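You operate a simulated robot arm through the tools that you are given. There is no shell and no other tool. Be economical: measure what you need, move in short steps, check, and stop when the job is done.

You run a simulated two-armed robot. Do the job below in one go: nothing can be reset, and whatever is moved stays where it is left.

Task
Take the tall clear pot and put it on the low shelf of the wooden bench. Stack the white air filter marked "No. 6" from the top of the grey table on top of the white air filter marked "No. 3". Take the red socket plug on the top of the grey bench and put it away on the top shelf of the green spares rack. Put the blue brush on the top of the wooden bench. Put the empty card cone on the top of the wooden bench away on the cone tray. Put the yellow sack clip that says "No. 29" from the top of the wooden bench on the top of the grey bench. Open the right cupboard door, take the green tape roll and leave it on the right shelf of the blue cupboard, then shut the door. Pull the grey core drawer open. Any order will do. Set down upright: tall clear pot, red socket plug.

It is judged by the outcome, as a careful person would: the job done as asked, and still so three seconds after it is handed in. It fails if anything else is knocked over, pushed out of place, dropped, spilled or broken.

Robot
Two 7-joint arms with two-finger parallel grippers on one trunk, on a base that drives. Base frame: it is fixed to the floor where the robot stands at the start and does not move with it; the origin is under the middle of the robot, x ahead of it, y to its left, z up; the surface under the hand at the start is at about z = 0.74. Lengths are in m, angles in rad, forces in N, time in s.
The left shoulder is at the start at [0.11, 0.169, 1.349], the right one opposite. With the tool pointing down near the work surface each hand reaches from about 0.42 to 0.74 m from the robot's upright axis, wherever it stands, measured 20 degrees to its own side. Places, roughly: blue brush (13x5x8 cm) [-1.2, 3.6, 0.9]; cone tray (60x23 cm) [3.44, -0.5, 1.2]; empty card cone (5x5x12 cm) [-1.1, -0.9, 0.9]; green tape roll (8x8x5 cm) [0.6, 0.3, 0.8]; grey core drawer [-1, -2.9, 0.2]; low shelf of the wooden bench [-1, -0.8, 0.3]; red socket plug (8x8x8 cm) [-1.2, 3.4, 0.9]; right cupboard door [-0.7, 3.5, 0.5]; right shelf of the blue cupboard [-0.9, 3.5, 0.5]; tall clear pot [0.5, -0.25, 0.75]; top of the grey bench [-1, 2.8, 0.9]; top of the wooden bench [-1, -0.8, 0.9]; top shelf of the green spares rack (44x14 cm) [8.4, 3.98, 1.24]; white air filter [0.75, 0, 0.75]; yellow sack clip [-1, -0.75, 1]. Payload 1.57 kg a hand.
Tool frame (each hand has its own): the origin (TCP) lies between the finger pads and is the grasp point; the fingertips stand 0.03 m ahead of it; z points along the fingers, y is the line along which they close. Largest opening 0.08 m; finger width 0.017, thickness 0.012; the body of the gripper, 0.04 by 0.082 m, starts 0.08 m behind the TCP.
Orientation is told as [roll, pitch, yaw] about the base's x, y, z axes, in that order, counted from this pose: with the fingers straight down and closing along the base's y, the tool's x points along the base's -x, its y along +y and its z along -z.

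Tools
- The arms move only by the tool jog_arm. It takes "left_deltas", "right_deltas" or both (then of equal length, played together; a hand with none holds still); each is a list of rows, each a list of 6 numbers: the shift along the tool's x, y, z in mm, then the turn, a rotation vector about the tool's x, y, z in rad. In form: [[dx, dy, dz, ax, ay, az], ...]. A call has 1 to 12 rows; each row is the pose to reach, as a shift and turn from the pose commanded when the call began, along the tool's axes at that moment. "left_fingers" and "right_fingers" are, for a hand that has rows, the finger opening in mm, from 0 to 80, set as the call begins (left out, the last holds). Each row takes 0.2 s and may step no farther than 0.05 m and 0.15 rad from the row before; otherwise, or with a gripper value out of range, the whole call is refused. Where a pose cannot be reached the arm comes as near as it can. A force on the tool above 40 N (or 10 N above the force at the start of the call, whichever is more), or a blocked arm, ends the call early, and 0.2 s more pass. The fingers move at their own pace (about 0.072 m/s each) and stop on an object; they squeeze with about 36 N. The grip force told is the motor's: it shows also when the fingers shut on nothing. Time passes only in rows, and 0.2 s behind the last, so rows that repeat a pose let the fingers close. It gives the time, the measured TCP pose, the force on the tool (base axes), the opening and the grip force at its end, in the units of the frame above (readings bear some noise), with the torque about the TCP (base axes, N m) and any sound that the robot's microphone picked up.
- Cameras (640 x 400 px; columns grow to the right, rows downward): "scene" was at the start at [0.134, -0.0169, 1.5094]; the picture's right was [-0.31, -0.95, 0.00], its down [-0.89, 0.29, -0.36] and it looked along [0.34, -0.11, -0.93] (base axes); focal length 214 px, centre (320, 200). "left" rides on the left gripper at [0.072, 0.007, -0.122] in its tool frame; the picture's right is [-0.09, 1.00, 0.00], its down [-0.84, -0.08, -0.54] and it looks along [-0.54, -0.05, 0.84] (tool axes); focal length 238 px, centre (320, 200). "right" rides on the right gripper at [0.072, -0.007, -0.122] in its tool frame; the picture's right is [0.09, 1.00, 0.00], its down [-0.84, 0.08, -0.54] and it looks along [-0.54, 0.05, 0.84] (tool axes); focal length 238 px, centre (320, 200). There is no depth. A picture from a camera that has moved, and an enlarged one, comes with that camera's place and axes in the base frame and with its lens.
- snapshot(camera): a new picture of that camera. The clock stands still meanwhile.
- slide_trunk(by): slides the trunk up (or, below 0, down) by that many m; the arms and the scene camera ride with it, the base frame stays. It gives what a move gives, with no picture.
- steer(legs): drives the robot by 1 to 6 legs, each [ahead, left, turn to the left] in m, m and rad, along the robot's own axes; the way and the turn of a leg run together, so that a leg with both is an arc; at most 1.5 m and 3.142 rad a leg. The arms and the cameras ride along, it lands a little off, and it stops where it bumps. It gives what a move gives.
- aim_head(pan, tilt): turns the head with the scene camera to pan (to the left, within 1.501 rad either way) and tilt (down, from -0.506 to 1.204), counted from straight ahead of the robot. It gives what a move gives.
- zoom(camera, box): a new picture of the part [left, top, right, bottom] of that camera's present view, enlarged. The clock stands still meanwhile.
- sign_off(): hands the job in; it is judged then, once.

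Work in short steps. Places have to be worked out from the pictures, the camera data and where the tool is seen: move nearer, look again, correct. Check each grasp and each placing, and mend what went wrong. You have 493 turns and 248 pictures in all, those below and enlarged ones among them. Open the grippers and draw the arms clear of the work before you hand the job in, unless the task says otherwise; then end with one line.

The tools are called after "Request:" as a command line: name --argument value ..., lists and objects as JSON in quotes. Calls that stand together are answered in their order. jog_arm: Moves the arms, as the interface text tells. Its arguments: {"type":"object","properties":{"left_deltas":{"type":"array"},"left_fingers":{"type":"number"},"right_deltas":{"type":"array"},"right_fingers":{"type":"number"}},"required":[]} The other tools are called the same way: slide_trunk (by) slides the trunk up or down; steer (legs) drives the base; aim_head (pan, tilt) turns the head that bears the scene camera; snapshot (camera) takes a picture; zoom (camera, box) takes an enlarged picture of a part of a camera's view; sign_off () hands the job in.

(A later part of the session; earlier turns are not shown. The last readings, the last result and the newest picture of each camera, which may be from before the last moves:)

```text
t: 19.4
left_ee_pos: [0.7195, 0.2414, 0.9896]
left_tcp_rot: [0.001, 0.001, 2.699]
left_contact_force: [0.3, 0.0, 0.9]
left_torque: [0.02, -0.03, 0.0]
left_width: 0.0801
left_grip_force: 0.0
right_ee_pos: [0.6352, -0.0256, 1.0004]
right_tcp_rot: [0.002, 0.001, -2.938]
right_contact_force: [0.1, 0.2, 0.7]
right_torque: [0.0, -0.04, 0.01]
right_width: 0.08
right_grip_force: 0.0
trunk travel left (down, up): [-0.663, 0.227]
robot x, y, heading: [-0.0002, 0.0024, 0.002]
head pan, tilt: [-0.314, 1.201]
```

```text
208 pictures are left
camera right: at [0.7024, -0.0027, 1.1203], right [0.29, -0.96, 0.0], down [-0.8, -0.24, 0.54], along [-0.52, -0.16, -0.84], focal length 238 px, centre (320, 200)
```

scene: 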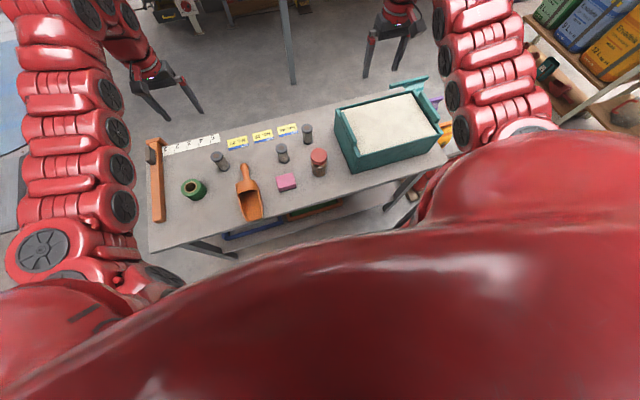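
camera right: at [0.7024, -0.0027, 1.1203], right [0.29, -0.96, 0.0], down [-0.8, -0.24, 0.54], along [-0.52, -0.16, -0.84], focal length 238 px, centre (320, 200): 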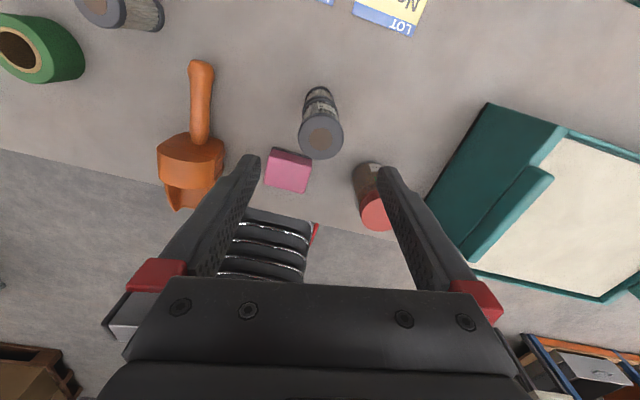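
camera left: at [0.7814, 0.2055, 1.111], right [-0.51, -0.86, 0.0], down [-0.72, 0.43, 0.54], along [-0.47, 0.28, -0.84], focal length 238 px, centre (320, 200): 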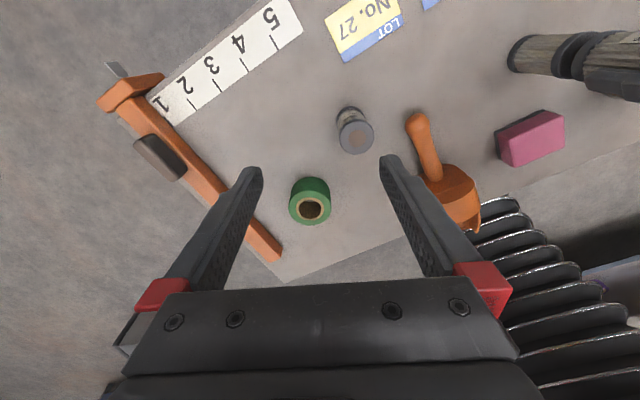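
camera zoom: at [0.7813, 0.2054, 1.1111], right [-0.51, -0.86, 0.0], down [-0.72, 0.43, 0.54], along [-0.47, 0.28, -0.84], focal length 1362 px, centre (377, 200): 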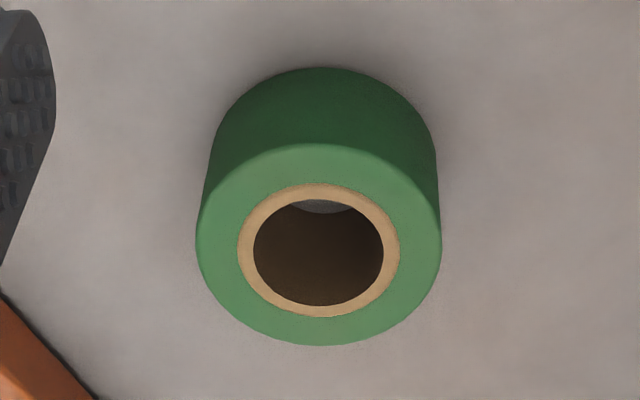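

Tape outer diameter ≈70 mm: graspable. I plan to grip it across its diameter with the tool pitched forward, so it can be put in the cupboard. First unwind the left wrist and bring it near.

Request:
jog_arm --left_deltas '[[-16, -1, -1, 0, 0, 0.15], [-32, -2, -2, 0, 0, 0.3], [-48, -3, -3, 0, 0, 0.45], [-64, -4, -4, 0, 0, 0.6], [-80, -5, -5, 0, 0, 0.75], [-96, -5, -5, 0, 0, 0.9], [-112, -6, -6, 0, 0, 1.05], [-128, -6, -6, 0, 0, 1.2], [-144, -7, -7, 0, 0, 1.35], [-160, -7, -7, 0, 0, 1.5], [-176, -8, -8, 0, 0, 1.65], [-192, -9, -10, 0, 0, 1.8]]'

Request:
jog_arm --left_deltas '[[0, 0, 0, 0, 0, 0.15], [0, 0, 0, 0, 0, 0.3], [0, 0, 0, 0, 0, 0.45], [0, 0, 0, 0, 0, 0.6], [0, 0, 0, 0, 0, 0.75], [0, 0, 0, 0, 0, 0.9], [0, 0, 0, 0, 0, 0.9]]'

Request:
snapshot --camera "left"

```text
t: 22.0
left_ee_pos: [0.6601, 0.3412, 0.995]
left_tcp_rot: [0.061, -0.114, 1.115]
left_contact_force: [-0.4, -0.2, 0.6]
left_torque: [0.06, 0.01, 0.01]
left_width: 0.08
left_grip_force: 0.0
left hand out of reach, approached as far as the arm can: row 7, 8, 9, 10, 11, 12
right_ee_pos: [0.6355, -0.0259, 0.9995]
right_tcp_rot: [0.0, -0.001, -2.94]
right_contact_force: [0.2, -0.6, 0.3]
right_torque: [0.04, 0.0, 0.02]
right_width: 0.0798
right_grip_force: 0.0
trunk travel left (down, up): [-0.663, 0.227]
robot x, y, heading: [0.0002, -0.0014, -0.002]
head pan, tilt: [-0.314, 1.201]
```

```text
t: 23.6
left_ee_pos: [0.6535, 0.3449, 0.9924]
left_tcp_rot: [0.125, -0.022, 0.222]
left_contact_force: [-0.2, -0.1, -0.5]
left_torque: [-0.03, 0.01, 0.0]
left_width: 0.0799
left_grip_force: 0.1
right_ee_pos: [0.6341, -0.0259, 0.9993]
right_tcp_rot: [0.003, 0.0, -2.939]
right_contact_force: [-0.6, 1.2, 0.6]
right_torque: [0.0, 0.0, -0.03]
right_width: 0.0799
right_grip_force: 0.1
trunk travel left (down, up): [-0.663, 0.227]
robot x, y, heading: [-0.0008, -0.0019, 0.005]
head pan, tilt: [-0.314, 1.201]
```

```text
207 pictures are left
camera left: at [0.5827, 0.3201, 1.1113], right [-0.13, 0.98, 0.13], down [0.84, 0.04, 0.55], along [0.53, 0.18, -0.83], focal length 238 px, centre (320, 200)
```

left: 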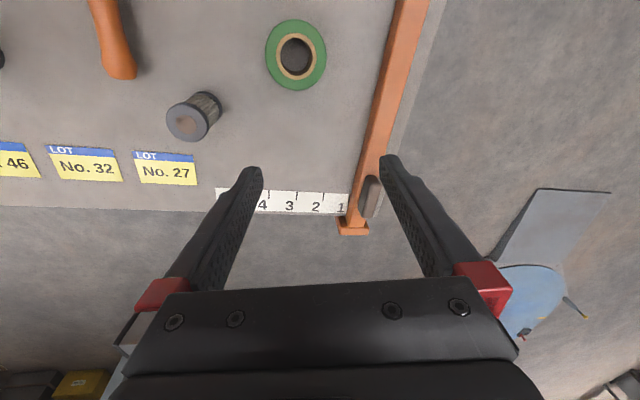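

Request:
jog_arm --left_deltas '[[5, 0, 0, 0.06, -0.05, 0.08], [10, 0, 0, 0.12, -0.1, 0.18], [15, 0, 0, 0.12, -0.23, 0.2], [20, 0, 5, 0.12, -0.36, 0.2], [25, 0, 10, 0.12, -0.49, 0.2], [30, 0, 15, 0.12, -0.62, 0.2], [30, 0, 20, 0.12, -0.75, 0.2], [30, 0, 30, 0.12, -0.88, 0.2], [30, 0, 30, 0.12, -0.88, 0.2]]'

Request:
snapshot --camera "left"

```text
t: 25.6
left_ee_pos: [0.6236, 0.3426, 0.9613]
left_tcp_rot: [0.163, -0.875, -0.127]
left_contact_force: [0.8, 0.0, -0.6]
left_torque: [0.0, 0.01, -0.02]
left_width: 0.0798
left_grip_force: 0.0
left hand out of reach, approached as far as the arm can: row 3
right_ee_pos: [0.6346, -0.0252, 0.9999]
right_tcp_rot: [0.003, 0.001, -2.94]
right_contact_force: [0.1, -0.5, -0.6]
right_torque: [0.01, -0.04, 0.0]
right_width: 0.0799
right_grip_force: 0.2
trunk travel left (down, up): [-0.663, 0.227]
robot x, y, heading: [0.0006, 0.0001, -0.002]
head pan, tilt: [-0.314, 1.201]
```

```text
206 pictures are left
camera left: at [0.4836, 0.3468, 0.9842], right [0.06, 0.98, 0.17], down [0.11, -0.18, 0.98], along [0.99, -0.04, -0.12], focal length 238 px, centre (320, 200)
```

left: 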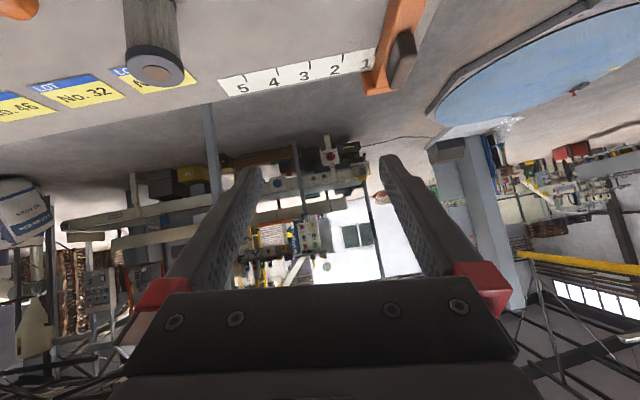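

Request:
jog_arm --left_deltas '[[32, -6, 8, 0.03, 0, -0.04], [64, -12, 17, 0.065, 0, -0.081], [64, -12, 17, 0.065, 0, -0.081]]'

Request:
aim_head --pan 0.4 --tilt 1.0

Request:
snapshot --camera "scene"

```text
t: 26.4
left_ee_pos: [0.5946, 0.336, 0.9003]
left_tcp_rot: [0.001, -0.88, 0.001]
left_contact_force: [-0.6, 0.1, 0.1]
left_torque: [-0.02, 0.01, 0.0]
left_width: 0.0799
left_grip_force: 0.1
right_ee_pos: [0.6342, -0.0244, 0.9993]
right_tcp_rot: [0.001, -0.001, -2.938]
right_contact_force: [1.4, 0.2, -0.8]
right_torque: [-0.03, 0.02, 0.02]
right_width: 0.08
right_grip_force: 0.1
trunk travel left (down, up): [-0.663, 0.227]
robot x, y, heading: [0.0004, 0.0018, 0.001]
head pan, tilt: [-0.314, 1.201]
```

```text
t: 27.5
left_ee_pos: [0.5954, 0.3364, 0.8997]
left_tcp_rot: [0.001, -0.881, 0.003]
left_contact_force: [-0.5, 0.3, -0.9]
left_torque: [0.03, 0.0, -0.02]
left_width: 0.0798
left_grip_force: 0.0
right_ee_pos: [0.6343, -0.0259, 0.999]
right_tcp_rot: [0.002, 0.0, -2.939]
right_contact_force: [-0.6, -0.4, -0.8]
right_torque: [0.01, -0.01, -0.01]
right_width: 0.0798
right_grip_force: 0.2
trunk travel left (down, up): [-0.663, 0.227]
robot x, y, heading: [-0.0039, 0.0029, 0.002]
head pan, tilt: [0.4, 1.0]
```

```text
205 pictures are left
camera scene: at [0.1449, 0.0275, 1.522], right [0.39, -0.92, 0.0], down [-0.78, -0.33, -0.54], along [0.5, 0.21, -0.84], focal length 214 px, centre (320, 200)
```

scene: 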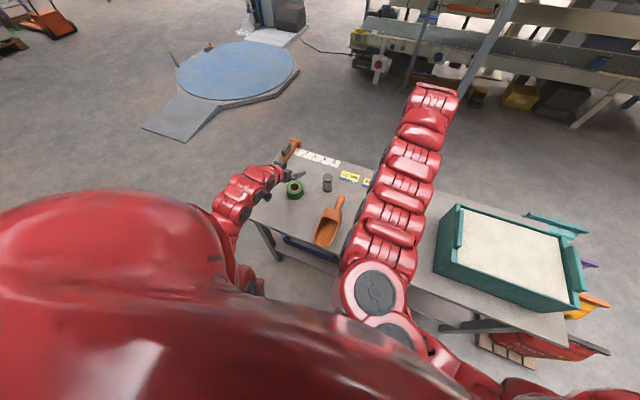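

Request:
zoom --camera "scene" --box '[250, 150, 346, 210]'

```text
6.67 times, centred on (298, 180) of scene
camera zoom: at [0.1449, 0.0275, 1.522], right [0.39, -0.92, 0.0], down [-0.78, -0.33, -0.54], along [0.5, 0.21, -0.84], focal length 1430 px, centre (467, 333)
```

zoom: 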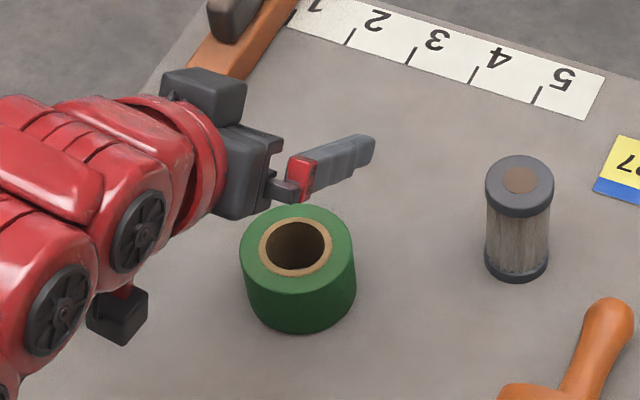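

Tape centre ≈(0.598,0.336), Ø≈73 mm. Descend to just above it and check the fingers straddle.

Request:
jog_arm --left_deltas '[[23, 0, 19, 0, 0, 0], [46, 0, 38, 0, 0, 0], [46, 0, 38, 0, 0, 0]]'

Request:
zoom --camera "scene" --box '[250, 150, 346, 210]'

Request:
snapshot --camera "left"

```text
t: 28.3
left_ee_pos: [0.5937, 0.335, 0.8406]
left_tcp_rot: [0.001, -0.882, 0.0]
left_contact_force: [0.0, 0.0, -0.7]
left_torque: [-0.02, 0.03, 0.0]
left_width: 0.0799
left_grip_force: 0.0
right_ee_pos: [0.6349, -0.0242, 0.9982]
right_tcp_rot: [0.001, -0.001, -2.94]
right_contact_force: [0.7, -0.5, -0.3]
right_torque: [0.02, -0.02, 0.01]
right_width: 0.08
right_grip_force: 0.2
trunk travel left (down, up): [-0.663, 0.227]
robot x, y, heading: [0.0006, -0.0007, 0.001]
head pan, tilt: [0.4, 1.0]
```

```text
6.67 times, centred on (298, 180) of scene
camera zoom: at [0.1448, 0.0276, 1.5221], right [0.39, -0.92, 0.0], down [-0.78, -0.33, -0.54], along [0.5, 0.21, -0.84], focal length 1430 px, centre (467, 333)
```

zoom: 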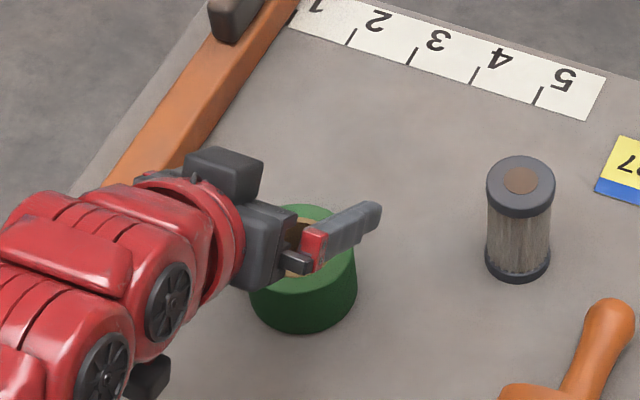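

```text
202 pictures are left
camera left: at [0.4542, 0.3418, 0.8609], right [0.06, 1.0, 0.07], down [0.11, -0.08, 0.99], along [0.99, -0.05, -0.12], focal length 238 px, centre (320, 200)
```

left: 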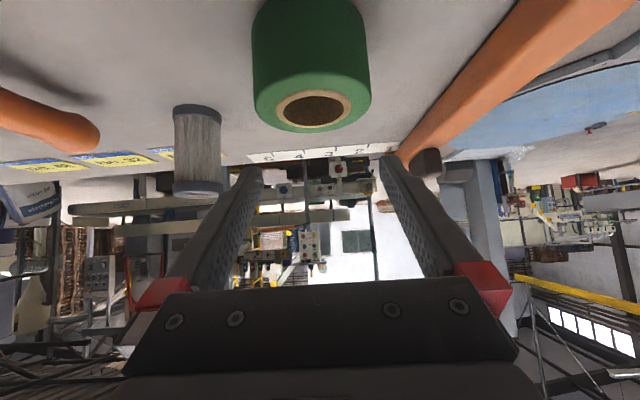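

Tape is centred in hand view (y≈0.336). Descend around it.

Request:
jog_arm --left_deltas '[[16, 1, 15, 0, 0, 0], [32, 1, 30, 0, 0, 0], [47, 1, 44, 0, 0, 0], [47, 1, 44, 0, 0, 0]]'

Request:
snapshot --camera "left"

```text
t: 29.3
left_ee_pos: [0.5986, 0.3357, 0.7756]
left_tcp_rot: [0.0, -0.881, 0.0]
left_contact_force: [-1.0, 0.5, 0.8]
left_torque: [-0.04, 0.03, -0.02]
left_width: 0.0799
left_grip_force: 0.0
right_ee_pos: [0.6344, -0.0257, 0.9997]
right_tcp_rot: [0.002, 0.0, -2.94]
right_contact_force: [-0.3, -0.4, 0.2]
right_torque: [0.02, -0.01, -0.01]
right_width: 0.0801
right_grip_force: 0.0
trunk travel left (down, up): [-0.663, 0.227]
robot x, y, heading: [0.0015, 0.0019, 0.001]
head pan, tilt: [0.4, 1.0]
```

```text
201 pictures are left
camera left: at [0.4592, 0.3425, 0.7978], right [0.06, 1.0, 0.07], down [0.11, -0.08, 0.99], along [0.99, -0.05, -0.12], focal length 238 px, centre (320, 200)
```

left: 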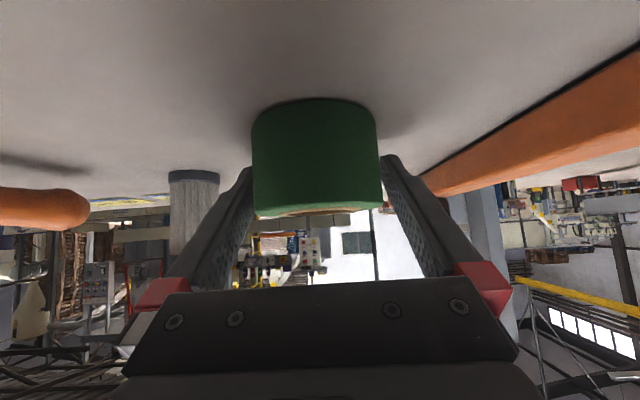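

Tape is between the fingers. Close.

Request:
jog_arm --left_deltas '[[0, 0, 0, 0, 0, 0], [0, 0, 0, 0, 0, 0], [0, 0, 0, 0, 0, 0]]' --left_fingers 55

Request:
jog_arm --left_deltas '[[-31, 0, -26, 0, 0, 0], [-62, 0, -52, 0, 0, 0], [-93, 0, -77, 0, 0, 0], [-93, 0, -77, 0, 0, 0]]'

Request:
snapshot --camera "left"

```text
t: 30.1
left_ee_pos: [0.5995, 0.3355, 0.7771]
left_tcp_rot: [0.001, -0.878, 0.002]
left_contact_force: [-0.2, -0.9, -0.2]
left_torque: [-0.03, -0.03, 0.02]
left_width: 0.0707
left_grip_force: 35.8
right_ee_pos: [0.6356, -0.0247, 0.9992]
right_tcp_rot: [0.003, 0.001, -2.938]
right_contact_force: [0.1, -0.2, 0.3]
right_torque: [-0.01, -0.02, -0.04]
right_width: 0.08
right_grip_force: 0.1
trunk travel left (down, up): [-0.663, 0.227]
robot x, y, heading: [-0.0017, 0.0019, -0.003]
head pan, tilt: [0.4, 1.0]
```

```text
t: 31.1
left_ee_pos: [0.5998, 0.3378, 0.8988]
left_tcp_rot: [0.001, -0.88, 0.002]
left_contact_force: [0.3, 0.3, 0.1]
left_torque: [0.0, 0.01, 0.03]
left_width: 0.0706
left_grip_force: 35.8
right_ee_pos: [0.6352, -0.0248, 0.9995]
right_tcp_rot: [0.001, -0.002, -2.939]
right_contact_force: [0.4, -0.2, 0.1]
right_torque: [0.01, -0.02, -0.03]
right_width: 0.0801
right_grip_force: 0.0
trunk travel left (down, up): [-0.663, 0.227]
robot x, y, heading: [-0.0008, -0.0033, -0.001]
head pan, tilt: [0.4, 1.0]
```

```text
200 pictures are left
camera left: at [0.4602, 0.3443, 0.9194], right [0.06, 1.0, 0.07], down [0.11, -0.08, 0.99], along [0.99, -0.05, -0.12], focal length 238 px, centre (320, 200)
```

left: 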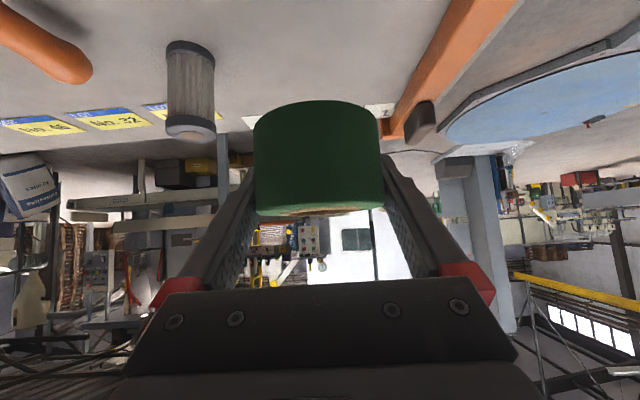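

Tape held (70.6 mm). Now unwind the right wrist, shifting to its own side, for the pot.

Request:
jog_arm --right_deltas '[[-4, 18, 0, 0, 0, -0.15], [-8, 36, 0, 0, 0, -0.3], [-12, 54, 0, 0, 0, -0.45], [-16, 72, 0, 0, 0, -0.6], [-20, 90, 0, 0, 0, -0.75], [-25, 110, 0, 0, 0, -0.9], [-29, 128, 0, 0, 0, -1.05], [-33, 146, 0, 0, 0, -1.2], [-37, 164, 0, 0, 0, -1.35], [-41, 182, 0, 0, 0, -1.5], [-45, 200, 0, 0, 0, -1.65], [-50, 219, 0, 0, 0, -1.8]]'

Request:
jog_arm --right_deltas '[[0, 0, 0, 0, 0, -0.15], [0, 0, 0, 0, 0, -0.3], [0, 0, 0, 0, 0, -0.45], [0, 0, 0, 0, 0, -0.6], [0, 0, 0, 0, 0, -0.75], [0, 0, 0, 0, 0, -0.9], [0, 0, 0, 0, 0, -1.05], [0, 0, 0, 0, 0, -1.14]]'

Request:
snapshot --camera "right"

```text
t: 33.7
left_ee_pos: [0.6001, 0.3377, 0.8977]
left_tcp_rot: [0.001, -0.88, -0.001]
left_contact_force: [0.2, 0.9, -1.7]
left_torque: [0.02, -0.01, 0.03]
left_width: 0.0705
left_grip_force: 36.4
right_ee_pos: [0.6376, -0.2418, 1.0006]
right_tcp_rot: [0.002, -0.003, -1.187]
right_contact_force: [-0.1, -0.9, 0.3]
right_torque: [0.04, 0.03, -0.04]
right_width: 0.0799
right_grip_force: 0.1
right hand out of reach, approached as far as the arm can: row 4, 5, 6, 7, 8, 9, 10, 11, 12
trunk travel left (down, up): [-0.663, 0.227]
robot x, y, heading: [-0.0008, 0.0011, -0.001]
head pan, tilt: [0.4, 1.0]
```

```text
t: 35.5
left_ee_pos: [0.6008, 0.3371, 0.8978]
left_tcp_rot: [0.001, -0.882, 0.002]
left_contact_force: [-0.8, 0.1, -1.3]
left_torque: [-0.02, 0.01, 0.0]
left_width: 0.0708
left_grip_force: 36.3
right_ee_pos: [0.6375, -0.2423, 1.0025]
right_tcp_rot: [-0.001, 0.001, 0.002]
right_contact_force: [0.6, 0.0, 0.5]
right_torque: [-0.02, 0.0, 0.01]
right_width: 0.0799
right_grip_force: 0.1
trunk travel left (down, up): [-0.663, 0.227]
robot x, y, heading: [-0.001, 0.0013, 0.002]
head pan, tilt: [0.4, 1.0]
```

```text
199 pictures are left
camera right: at [0.5646, -0.2462, 1.1224], right [-0.09, 1.0, 0.0], down [0.84, 0.08, 0.54], along [0.54, 0.05, -0.84], focal length 238 px, centre (320, 200)
```

right: 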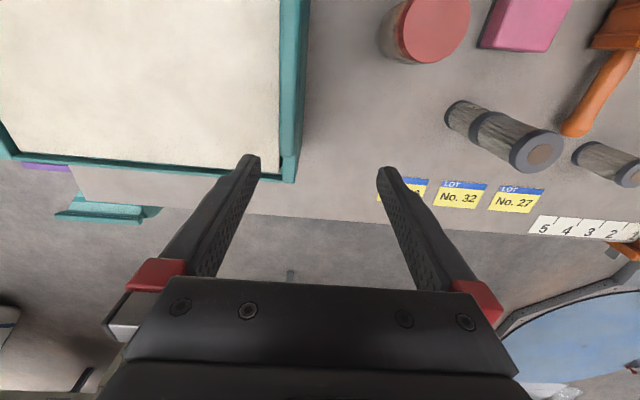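

Bin rim at y≈-0.256, pot at ≈(0.535,-0.143). I back the robot 0.15 m to get room for a forward-pitched grip on the pot.

Request:
steer --legs '[[-0.15, 0, 0]]'

Request:
jog_arm --right_deltas '[[0, 10, 0, 0, -0.14, 0], [0, 20, 0, 0, -0.28, 0], [0, 30, 0, 0, -0.42, 0], [0, 40, 0, 0, -0.56, 0], [0, 55, 0, 0, -0.7, 0], [0, 70, 0, 0, -0.84, 0], [0, 85, 0, 0, -0.98, 0], [0, 99, 0, 0, -1.1, 0], [0, 99, 0, 0, -1.1, 0]]'

Request:
snapshot --camera "right"

```text
t: 36.9
left_ee_pos: [0.4488, 0.3373, 0.8966]
left_tcp_rot: [0.0, -0.881, 0.001]
left_contact_force: [-0.6, 0.3, -1.2]
left_torque: [0.01, -0.03, -0.03]
left_width: 0.0707
left_grip_force: 35.7
right_ee_pos: [0.4871, -0.2412, 1.0022]
right_tcp_rot: [-0.001, -0.003, 0.002]
right_contact_force: [1.1, -0.3, 0.0]
right_torque: [0.0, -0.04, 0.01]
right_width: 0.0799
right_grip_force: 0.0
trunk travel left (down, up): [-0.663, 0.227]
robot x, y, heading: [-0.1503, -0.0015, -0.003]
head pan, tilt: [0.4, 1.0]
```

```text
t: 38.9
left_ee_pos: [0.4496, 0.3363, 0.8984]
left_tcp_rot: [0.001, -0.881, -0.002]
left_contact_force: [0.1, -0.9, -1.0]
left_torque: [0.02, 0.0, 0.0]
left_width: 0.0707
left_grip_force: 35.6
right_ee_pos: [0.4931, -0.135, 1.0142]
right_tcp_rot: [0.001, -1.112, 0.037]
right_contact_force: [-0.3, 0.3, 0.6]
right_torque: [0.01, -0.01, 0.0]
right_width: 0.0801
right_grip_force: 0.1
right hand out of reach, approached as far as the arm can: row 1, 2, 8
trunk travel left (down, up): [-0.663, 0.227]
robot x, y, heading: [-0.1474, 0.0027, 0.001]
head pan, tilt: [0.4, 1.0]
```

```text
198 pictures are left
camera right: at [0.3513, -0.145, 1.0026], right [-0.08, 0.99, -0.08], down [-0.12, 0.07, 0.99], along [0.99, 0.09, 0.11], focal length 238 px, centre (320, 200)
```

right: 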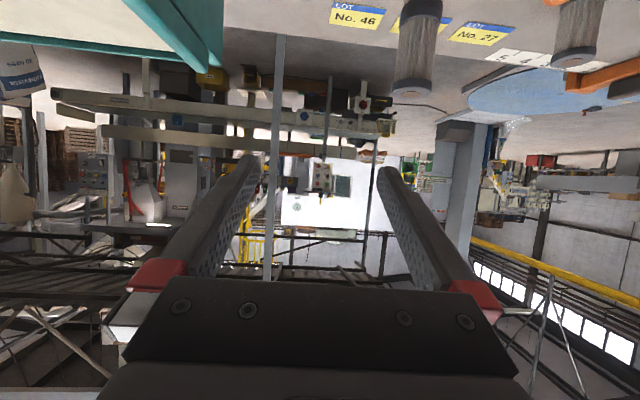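

Request:
jog_arm --right_deltas '[[24, -3, 14, 0.01, 0, 0.005], [48, -6, 29, 0.02, 0, 0.01], [72, -8, 44, 0.033, 0, 0.0165], [72, -8, 44, 0.033, 0, 0.0165]]'

Request:
snapshot --camera "right"

Request:
aim_head --pan -0.3 --tilt 1.0

Request:
snapshot --camera "scene"

```text
t: 39.9
left_ee_pos: [0.4497, 0.3381, 0.8979]
left_tcp_rot: [0.001, -0.882, 0.002]
left_contact_force: [0.8, -0.3, -0.2]
left_torque: [-0.02, 0.02, 0.01]
left_width: 0.0708
left_grip_force: 36.0
right_ee_pos: [0.495, -0.1498, 0.9161]
right_tcp_rot: [-0.006, -1.101, -0.03]
right_contact_force: [1.0, 0.3, -0.6]
right_torque: [0.0, -0.03, 0.0]
right_width: 0.08
right_grip_force: 0.1
trunk travel left (down, up): [-0.663, 0.227]
robot x, y, heading: [-0.151, -0.0003, -0.001]
head pan, tilt: [0.4, 1.0]
```

```text
197 pictures are left
camera right: at [0.353, -0.1497, 0.9058], right [-0.01, 1.0, -0.08], down [-0.1, 0.08, 0.99], along [0.99, 0.01, 0.1], focal length 238 px, centre (320, 200)
```

right: 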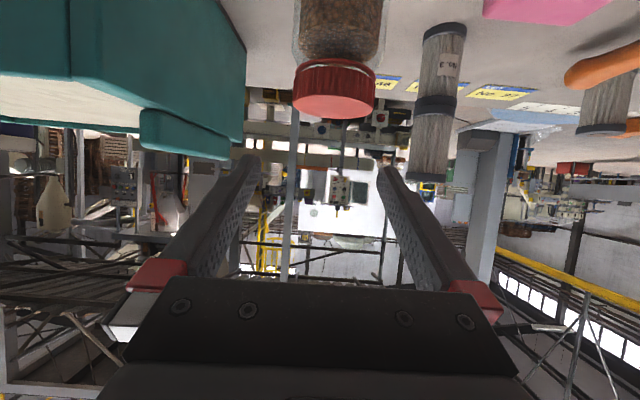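

```text
t: 40.9
left_ee_pos: [0.4502, 0.3378, 0.8984]
left_tcp_rot: [0.001, -0.883, 0.003]
left_contact_force: [0.7, 0.2, -0.9]
left_torque: [0.0, 0.03, 0.0]
left_width: 0.0707
left_grip_force: 36.0
right_ee_pos: [0.4953, -0.1497, 0.916]
right_tcp_rot: [-0.005, -1.101, -0.032]
right_contact_force: [0.3, -0.2, -0.1]
right_torque: [0.01, 0.02, 0.0]
right_width: 0.08
right_grip_force: 0.1
trunk travel left (down, up): [-0.663, 0.227]
robot x, y, heading: [-0.148, -0.0006, 0.003]
head pan, tilt: [-0.3, 1.0]
```

```text
196 pictures are left
camera scene: at [-0.0027, -0.02, 1.522], right [-0.29, -0.96, 0.0], down [-0.8, 0.25, -0.54], along [0.52, -0.16, -0.84], focal length 214 px, centre (320, 200)
```

scene: 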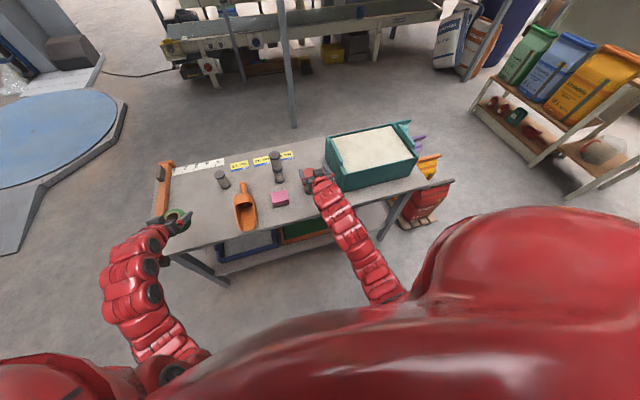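

Pot ≈(0.535,-0.143), top ≈0.855-0.87. Move directly over it and look.

Request:
jog_arm --right_deltas '[[-4, 4, 20, 0, 0, 0], [-8, 8, 41, 0, 0, 0], [-8, 8, 41, 0, 0, 0]]'

Request:
snapshot --camera "right"

Request:
zoom --camera "scene" --box '[270, 145, 366, 205]'

```text
t: 41.7
left_ee_pos: [0.4497, 0.3378, 0.8971]
left_tcp_rot: [0.0, -0.882, 0.002]
left_contact_force: [0.4, 0.0, -0.9]
left_torque: [-0.03, 0.03, 0.02]
left_width: 0.0709
left_grip_force: 35.4
right_ee_pos: [0.5347, -0.1438, 0.9048]
right_tcp_rot: [-0.005, -1.102, -0.032]
right_contact_force: [-0.4, -0.3, 0.2]
right_torque: [-0.01, 0.03, 0.03]
right_width: 0.08
right_grip_force: 0.1
trunk travel left (down, up): [-0.663, 0.227]
robot x, y, heading: [-0.1501, -0.0023, -0.005]
head pan, tilt: [-0.3, 1.0]
```

```text
195 pictures are left
camera right: at [0.3927, -0.1438, 0.8953], right [-0.01, 1.0, -0.08], down [-0.1, 0.08, 0.99], along [0.99, 0.01, 0.1], focal length 238 px, centre (320, 200)
```

right: 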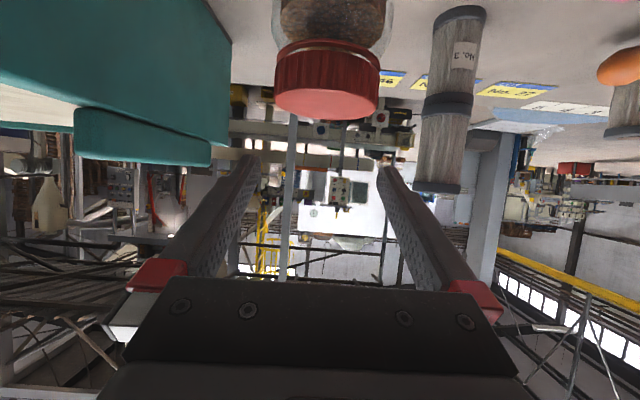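

```text
6.67 times, centred on (318, 175) of scene
camera zoom: at [-0.0031, -0.0202, 1.5221], right [-0.3, -0.96, 0.0], down [-0.8, 0.25, -0.54], along [0.52, -0.16, -0.84], focal length 1430 px, centre (333, 367)
```

zoom: 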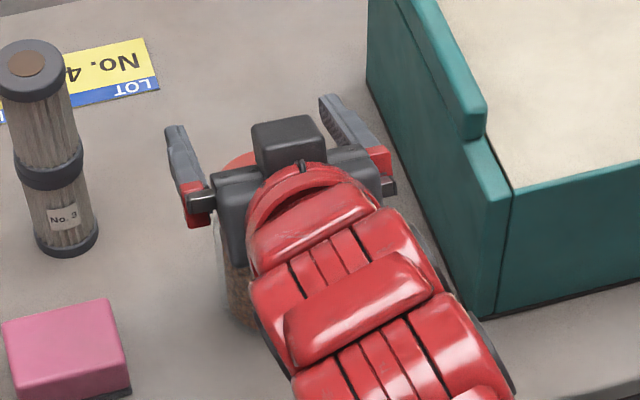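

Aligned (pot y≈-0.144, Ø≈67 mm). Descend around it to z≈0.80.

Request:
jog_arm --right_deltas '[[31, 0, 16, 0, 0, 0], [62, 0, 31, 0, 0, 0], [94, 0, 47, 0, 0, 0], [94, 0, 47, 0, 0, 0]]'

Request:
snapshot --camera "right"

```text
t: 42.7
left_ee_pos: [0.4505, 0.3377, 0.8976]
left_tcp_rot: [-0.001, -0.882, 0.002]
left_contact_force: [0.0, 0.6, -1.4]
left_torque: [-0.02, -0.02, -0.01]
left_width: 0.0705
left_grip_force: 35.8
right_ee_pos: [0.5322, -0.144, 0.802]
right_tcp_rot: [-0.006, -1.102, -0.033]
right_contact_force: [-0.5, -0.6, 0.1]
right_torque: [0.0, 0.01, 0.03]
right_width: 0.08
right_grip_force: 0.0
trunk travel left (down, up): [-0.663, 0.227]
robot x, y, heading: [-0.1461, -0.0006, -0.002]
head pan, tilt: [-0.3, 1.0]
```

```text
193 pictures are left
camera right: at [0.3911, -0.1439, 0.7915], right [-0.01, 1.0, -0.08], down [-0.1, 0.08, 0.99], along [0.99, 0.01, 0.1], focal length 238 px, centre (320, 200)
```

right: 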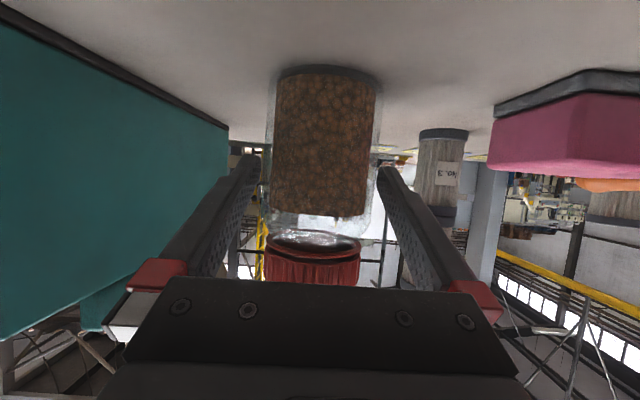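

Request:
jog_arm --right_deltas '[[0, 0, 0, 0, 0, 0], [0, 0, 0, 0, 0, 0], [0, 0, 0, 0, 0, 0]]' --right_fingers 52

Request:
jog_arm --right_deltas '[[-31, 0, -16, 0, 0, 0], [-62, 0, -31, 0, 0, 0], [-94, 0, -47, 0, 0, 0], [-134, 0, -68, 0, 0, 0], [-134, 0, -68, 0, 0, 0]]'

Request:
snapshot --camera "right"

```text
t: 43.5
left_ee_pos: [0.45, 0.3373, 0.8987]
left_tcp_rot: [0.002, -0.883, 0.002]
left_contact_force: [0.5, 0.3, -1.6]
left_torque: [0.01, 0.0, -0.01]
left_width: 0.0704
left_grip_force: 36.3
right_ee_pos: [0.5338, -0.1441, 0.8017]
right_tcp_rot: [-0.006, -1.1, -0.031]
right_contact_force: [0.7, -0.3, 1.1]
right_torque: [0.0, -0.06, -0.04]
right_width: 0.0668
right_grip_force: 36.1
trunk travel left (down, up): [-0.663, 0.227]
robot x, y, heading: [-0.1497, -0.0006, 0.0]
head pan, tilt: [-0.3, 1.0]
```

```text
t: 44.7
left_ee_pos: [0.4509, 0.3381, 0.8976]
left_tcp_rot: [0.001, -0.882, 0.002]
left_contact_force: [-0.1, -0.9, -0.6]
left_torque: [0.0, 0.02, 0.02]
left_width: 0.0706
left_grip_force: 35.3
right_ee_pos: [0.5325, -0.1428, 0.9519]
right_tcp_rot: [-0.004, -1.102, -0.033]
right_contact_force: [-0.3, -0.1, -1.3]
right_torque: [0.01, 0.02, 0.0]
right_width: 0.0665
right_grip_force: 35.9
trunk travel left (down, up): [-0.663, 0.227]
robot x, y, heading: [-0.1529, 0.001, 0.002]
head pan, tilt: [-0.3, 1.0]
```

```text
192 pictures are left
camera right: at [0.3912, -0.1435, 0.9432], right [-0.01, 1.0, -0.08], down [-0.1, 0.08, 0.99], along [0.99, 0.01, 0.1], focal length 238 px, centre (320, 200)
```

right: 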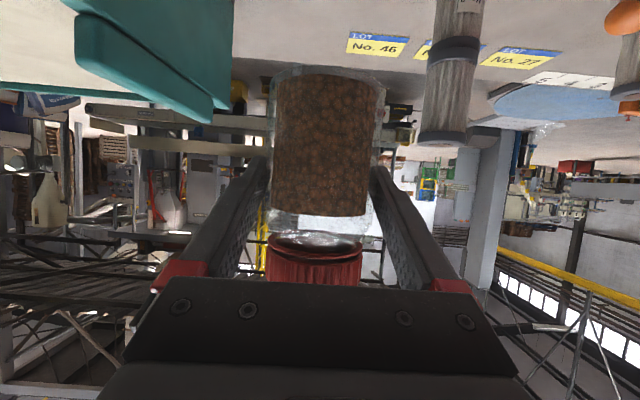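

Pot held. Before driving I look around to the right and left/back.

Request:
aim_head --pan -1.5 --tilt 0.6

Request:
snapshot --camera "scene"

Request:
aim_head --pan 1.5 --tilt 0.6

Request:
snapshot --camera "scene"

```text
t: 46.1
left_ee_pos: [0.4499, 0.3375, 0.8986]
left_tcp_rot: [0.001, -0.881, 0.002]
left_contact_force: [0.1, 0.5, -1.1]
left_torque: [0.02, -0.04, 0.01]
left_width: 0.0708
left_grip_force: 35.9
right_ee_pos: [0.5326, -0.1431, 0.9522]
right_tcp_rot: [-0.006, -1.102, -0.03]
right_contact_force: [0.3, 0.0, -1.1]
right_torque: [-0.02, -0.01, -0.01]
right_width: 0.0664
right_grip_force: 36.3
trunk travel left (down, up): [-0.663, 0.227]
robot x, y, heading: [-0.1446, -0.001, 0.006]
head pan, tilt: [-1.499, 0.6]
```

```text
191 pictures are left
camera scene: at [-0.0626, -0.0877, 1.554], right [-1.0, -0.07, 0.0], down [-0.04, 0.56, -0.82], along [0.06, -0.82, -0.57], focal length 214 px, centre (320, 200)
```

scene: 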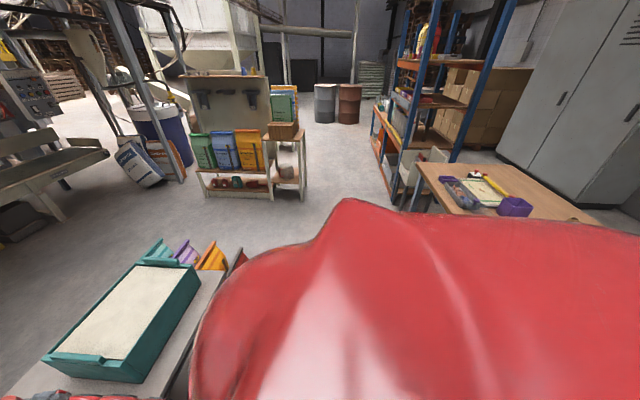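

```text
t: 48.7
left_ee_pos: [0.4496, 0.3377, 0.8987]
left_tcp_rot: [0.001, -0.881, 0.001]
left_contact_force: [-0.2, 0.0, -0.3]
left_torque: [0.01, 0.01, -0.03]
left_width: 0.0706
left_grip_force: 36.1
right_ee_pos: [0.5336, -0.1434, 0.9532]
right_tcp_rot: [-0.005, -1.101, -0.032]
right_contact_force: [-0.5, -1.0, -1.8]
right_torque: [-0.02, -0.02, 0.03]
right_width: 0.0665
right_grip_force: 36.4
trunk travel left (down, up): [-0.663, 0.227]
robot x, y, heading: [-0.1506, -0.0029, -0.0]
head pan, tilt: [1.499, 0.6]
```

```text
190 pictures are left
camera scene: at [-0.0628, 0.0886, 1.554], right [1.0, -0.07, 0.0], down [-0.04, -0.56, -0.83], along [0.06, 0.82, -0.56], focal length 214 px, centre (320, 200)
```

scene: 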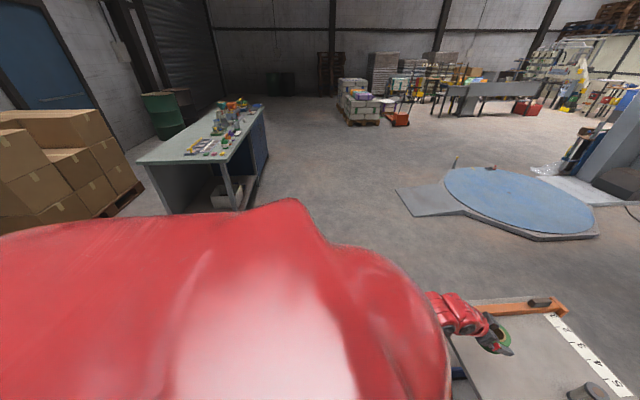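

Corridor between table and wooden bench is narrow, so I raise the trunk so hands clear everything and then turn in place to the left.

Request:
slide_trunk --by 0.22

Request:
steer --legs '[[0, 0, 1.57]]'

Request:
aim_head --pan 0.7 --tilt 0.8

Request:
snapshot --camera "scene"

```text
t: 51.1
left_ee_pos: [0.4505, 0.3382, 1.1171]
left_tcp_rot: [-0.001, -0.882, 0.001]
left_contact_force: [-0.7, 0.6, -0.4]
left_torque: [0.02, -0.02, 0.01]
left_width: 0.0708
left_grip_force: 35.9
right_ee_pos: [0.534, -0.1443, 1.1732]
right_tcp_rot: [-0.006, -1.101, -0.033]
right_contact_force: [0.7, -0.8, -1.0]
right_torque: [-0.03, 0.0, 0.0]
right_width: 0.0666
right_grip_force: 36.3
trunk travel left (down, up): [-0.883, 0.007]
robot x, y, heading: [-0.1487, 0.0003, -0.0]
head pan, tilt: [1.499, 0.6]
```

```text
t: 55.3
left_ee_pos: [-0.483, 0.6021, 1.1173]
left_tcp_rot: [0.0, -0.882, 1.563]
left_contact_force: [-0.2, -0.2, -1.3]
left_torque: [0.04, 0.01, 0.06]
left_width: 0.0707
left_grip_force: 36.0
right_ee_pos: [-0.0004, 0.6828, 1.1731]
right_tcp_rot: [-0.005, -1.101, 1.53]
right_contact_force: [-0.3, 0.8, -1.2]
right_torque: [-0.01, -0.04, -0.03]
right_width: 0.0666
right_grip_force: 36.5
trunk travel left (down, up): [-0.883, 0.007]
robot x, y, heading: [-0.1486, -0.0052, 1.566]
head pan, tilt: [1.499, 0.6]
```

```text
t: 56.4
left_ee_pos: [-0.4836, 0.6021, 1.1178]
left_tcp_rot: [0.0, -0.881, 1.564]
left_contact_force: [0.9, -0.2, -0.3]
left_torque: [0.01, 0.04, -0.02]
left_width: 0.0706
left_grip_force: 35.9
right_ee_pos: [-0.0023, 0.6816, 1.1728]
right_tcp_rot: [-0.005, -1.102, 1.53]
right_contact_force: [0.8, -0.3, -0.8]
right_torque: [-0.02, 0.0, 0.05]
right_width: 0.0666
right_grip_force: 36.0
trunk travel left (down, up): [-0.883, 0.007]
robot x, y, heading: [-0.1486, 0.0021, 1.567]
head pan, tilt: [0.7, 0.799]
```

```text
189 pictures are left
camera scene: at [-0.2006, 0.1429, 1.7572], right [0.77, 0.64, 0.0], down [0.46, -0.55, -0.7], along [-0.45, 0.54, -0.72], focal length 214 px, centre (320, 200)
```

scene: 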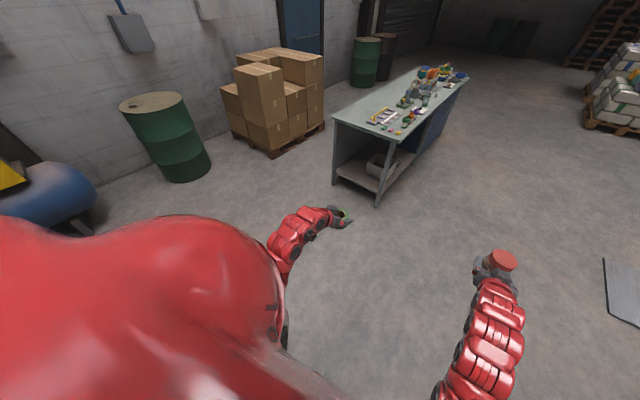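

Request:
steer --legs '[[0, 0, 1.574]]'

Request:
aim_head --pan 0.5 --tilt 0.8

Request:
snapshot --camera "scene"

```text
t: 59.3
left_ee_pos: [-0.8351, 0.0467, 1.1239]
left_tcp_rot: [-0.017, -0.902, 2.566]
left_contact_force: [0.6, 1.2, 1.1]
left_torque: [-0.1, -0.02, 0.05]
left_width: 0.0707
left_grip_force: 36.2
right_ee_pos: [-0.6527, 0.4844, 1.1727]
right_tcp_rot: [-0.002, -1.099, 2.547]
right_contact_force: [-0.1, -1.5, -1.3]
right_torque: [-0.01, -0.01, -0.02]
right_width: 0.0662
right_grip_force: 35.9
trunk travel left (down, up): [-0.883, 0.007]
robot x, y, heading: [-0.1509, -0.0025, 2.581]
head pan, tilt: [0.7, 0.799]
stopped in leg 1: the force on the tool passed its limit at 92 N (the readings are from after the stop); the commanded pose is now the measured one
```

```text
t: 60.0
left_ee_pos: [-0.8362, 0.047, 1.1232]
left_tcp_rot: [-0.017, -0.897, 2.568]
left_contact_force: [-2.5, 1.3, -0.3]
left_torque: [-0.16, -0.04, -0.05]
left_width: 0.0707
left_grip_force: 35.9
right_ee_pos: [-0.6518, 0.4855, 1.1728]
right_tcp_rot: [-0.001, -1.101, 2.546]
right_contact_force: [-0.3, -0.8, -1.7]
right_torque: [0.03, 0.02, 0.01]
right_width: 0.0664
right_grip_force: 35.6
trunk travel left (down, up): [-0.883, 0.007]
robot x, y, heading: [-0.148, -0.0008, 2.578]
head pan, tilt: [0.499, 0.799]
```

```text
188 pictures are left
camera scene: at [-0.298, 0.0485, 1.7572], right [0.06, 1.0, 0.0], down [0.72, -0.04, -0.7], along [-0.7, 0.04, -0.72], focal length 214 px, centre (320, 200)
```

scene: 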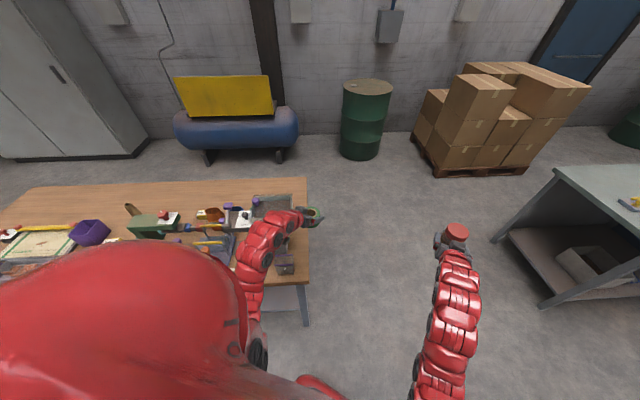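

The left arm bumped something on the bench edge. Zoom to see what.

Request:
zoom --camera "scene" --box '[190, 170, 350, 290]'

Request:
snapshot --camera "left"

```text
3.33 times, centred on (270, 230) of scene
camera zoom: at [-0.298, 0.0485, 1.7572], right [0.06, 1.0, 0.0], down [0.72, -0.04, -0.7], along [-0.7, 0.04, -0.72], focal length 715 px, centre (487, 100)
```

zoom: 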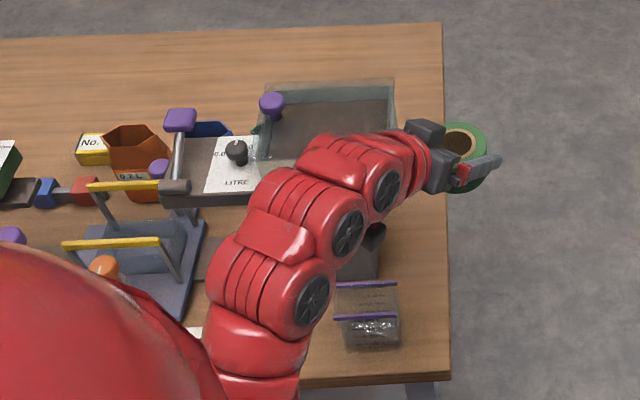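

```text
186 pictures are left
camera left: at [-0.7224, -0.0368, 1.1425], right [-0.6, -0.8, 0.06], down [-0.04, 0.11, 0.99], along [-0.8, 0.59, -0.1], focal length 238 px, centre (320, 200)
```

left: 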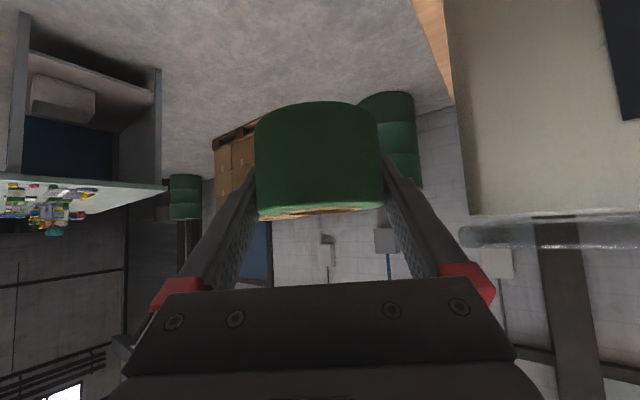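

A tall filling machine on the bench end was touched by the left hand. I turn back right to come clear and check it.

Request:
steer --legs '[[0, 0, -0.45]]'

Request:
aim_head --pan 0.9 --tilt 0.8

Request:
snapshot --camera "scene"

```text
t: 61.7
left_ee_pos: [-0.7461, 0.3415, 1.124]
left_tcp_rot: [-0.017, -0.897, 2.116]
left_contact_force: [0.7, 0.4, -0.6]
left_torque: [0.01, 0.05, -0.01]
left_width: 0.0708
left_grip_force: 36.1
right_ee_pos: [-0.3899, 0.6565, 1.173]
right_tcp_rot: [-0.002, -1.101, 2.092]
right_contact_force: [-0.2, 0.0, -0.4]
right_torque: [-0.07, -0.01, 0.01]
right_width: 0.0672
right_grip_force: 36.3
trunk travel left (down, up): [-0.883, 0.007]
robot x, y, heading: [-0.152, -0.0019, 2.13]
head pan, tilt: [0.499, 0.799]
```

```text
t: 62.6
left_ee_pos: [-0.7454, 0.342, 1.1241]
left_tcp_rot: [-0.018, -0.9, 2.116]
left_contact_force: [-0.1, 0.3, -0.9]
left_torque: [-0.04, -0.02, 0.0]
left_width: 0.0706
left_grip_force: 35.5
right_ee_pos: [-0.3901, 0.6547, 1.1734]
right_tcp_rot: [-0.001, -1.101, 2.096]
right_contact_force: [-0.5, 0.6, -0.4]
right_torque: [-0.05, -0.01, -0.03]
right_width: 0.0666
right_grip_force: 36.2
trunk travel left (down, up): [-0.883, 0.007]
robot x, y, heading: [-0.15, 0.0034, 2.129]
head pan, tilt: [0.901, 0.799]
```

```text
185 pictures are left
camera scene: at [-0.2724, 0.0778, 1.7571], right [0.11, 0.99, 0.0], down [0.71, -0.08, -0.7], along [-0.69, 0.08, -0.72], focal length 214 px, centre (320, 200)
```

scene: 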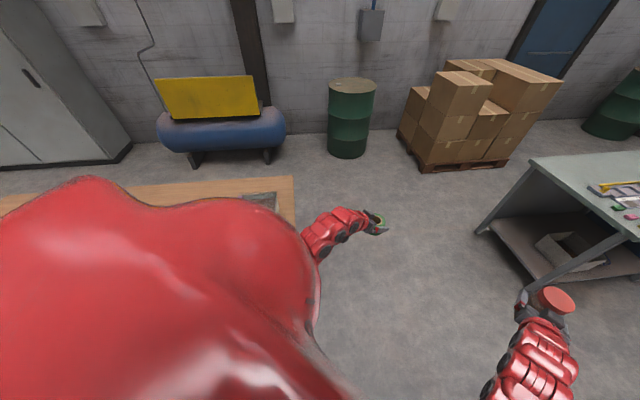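

Drive out into the open floor first, then face the wall (-x) to inspect the bench.

Request:
steer --legs '[[0.49, -0.54, 0], [0, 0, 1.01]]'

Request:
aim_head --pan 0.6 --tilt 0.6

Request:
snapshot --camera "scene"

```text
t: 69.1
left_ee_pos: [-0.556, 0.3647, 1.1228]
left_tcp_rot: [-0.018, -0.9, 3.137]
left_contact_force: [0.4, 0.1, -0.9]
left_torque: [-0.01, 0.0, 0.03]
left_width: 0.0707
left_grip_force: 35.9
right_ee_pos: [-0.6379, 0.8328, 1.1739]
right_tcp_rot: [-0.001, -1.103, 3.115]
right_contact_force: [0.1, 0.7, -0.6]
right_torque: [-0.01, -0.05, -0.01]
right_width: 0.0666
right_grip_force: 36.1
trunk travel left (down, up): [-0.883, 0.007]
robot x, y, heading: [0.0416, 0.6944, -3.131]
head pan, tilt: [0.901, 0.799]
```

```text
t: 69.9
left_ee_pos: [-0.5562, 0.3646, 1.1244]
left_tcp_rot: [-0.017, -0.897, 3.136]
left_contact_force: [-0.4, 0.2, -0.6]
left_torque: [-0.02, 0.0, 0.01]
left_width: 0.0708
left_grip_force: 35.9
right_ee_pos: [-0.6383, 0.8326, 1.1741]
right_tcp_rot: [-0.002, -1.102, 3.115]
right_contact_force: [0.6, -0.4, -0.9]
right_torque: [-0.01, -0.01, 0.02]
right_width: 0.0666
right_grip_force: 36.4
trunk travel left (down, up): [-0.883, 0.007]
robot x, y, heading: [0.046, 0.6954, -3.131]
head pan, tilt: [0.6, 0.6]
```

```text
184 pictures are left
camera scene: at [-0.1067, 0.644, 1.774], right [-0.57, 0.82, 0.0], down [0.46, 0.32, -0.82], along [-0.68, -0.47, -0.57], focal length 214 px, centre (320, 200)
```

scene: 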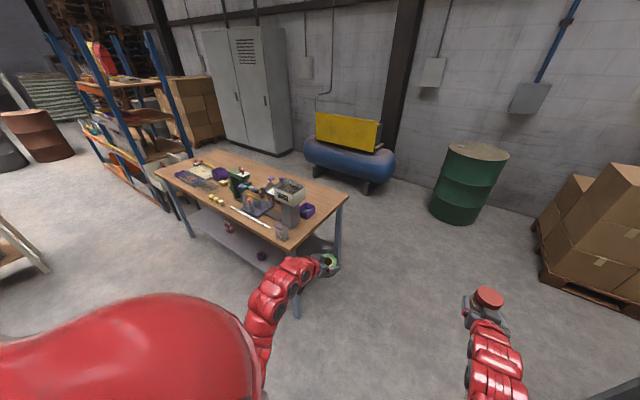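

Request:
zoom --camera "scene" --box '[150, 140, 350, 265]'

Request:
zoom --camera "scene" --box '[225, 160, 345, 245]'

```text
3.20 times, centred on (250, 202) of scene
camera zoom: at [-0.1067, 0.644, 1.774], right [-0.57, 0.82, 0.0], down [0.46, 0.32, -0.82], along [-0.68, -0.47, -0.57], focal length 686 px, centre (544, 192)
```

zoom: 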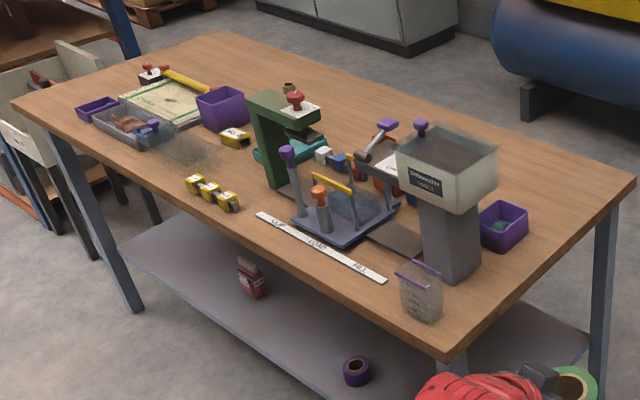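

```text
4.71 times, centred on (285, 202) of scene
camera zoom: at [-0.1067, 0.644, 1.774], right [-0.57, 0.82, 0.0], down [0.46, 0.32, -0.82], along [-0.68, -0.47, -0.57], focal length 1009 px, centre (485, 188)
```

zoom: 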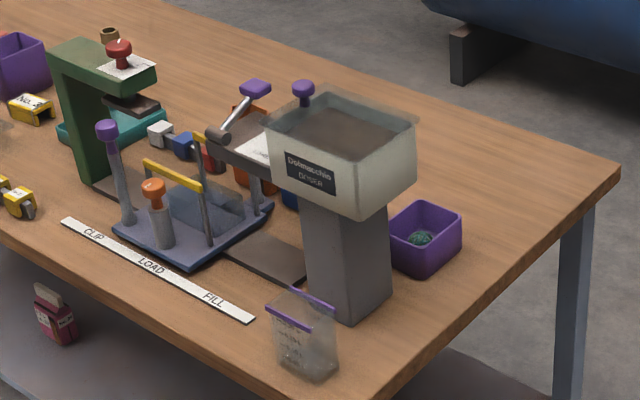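

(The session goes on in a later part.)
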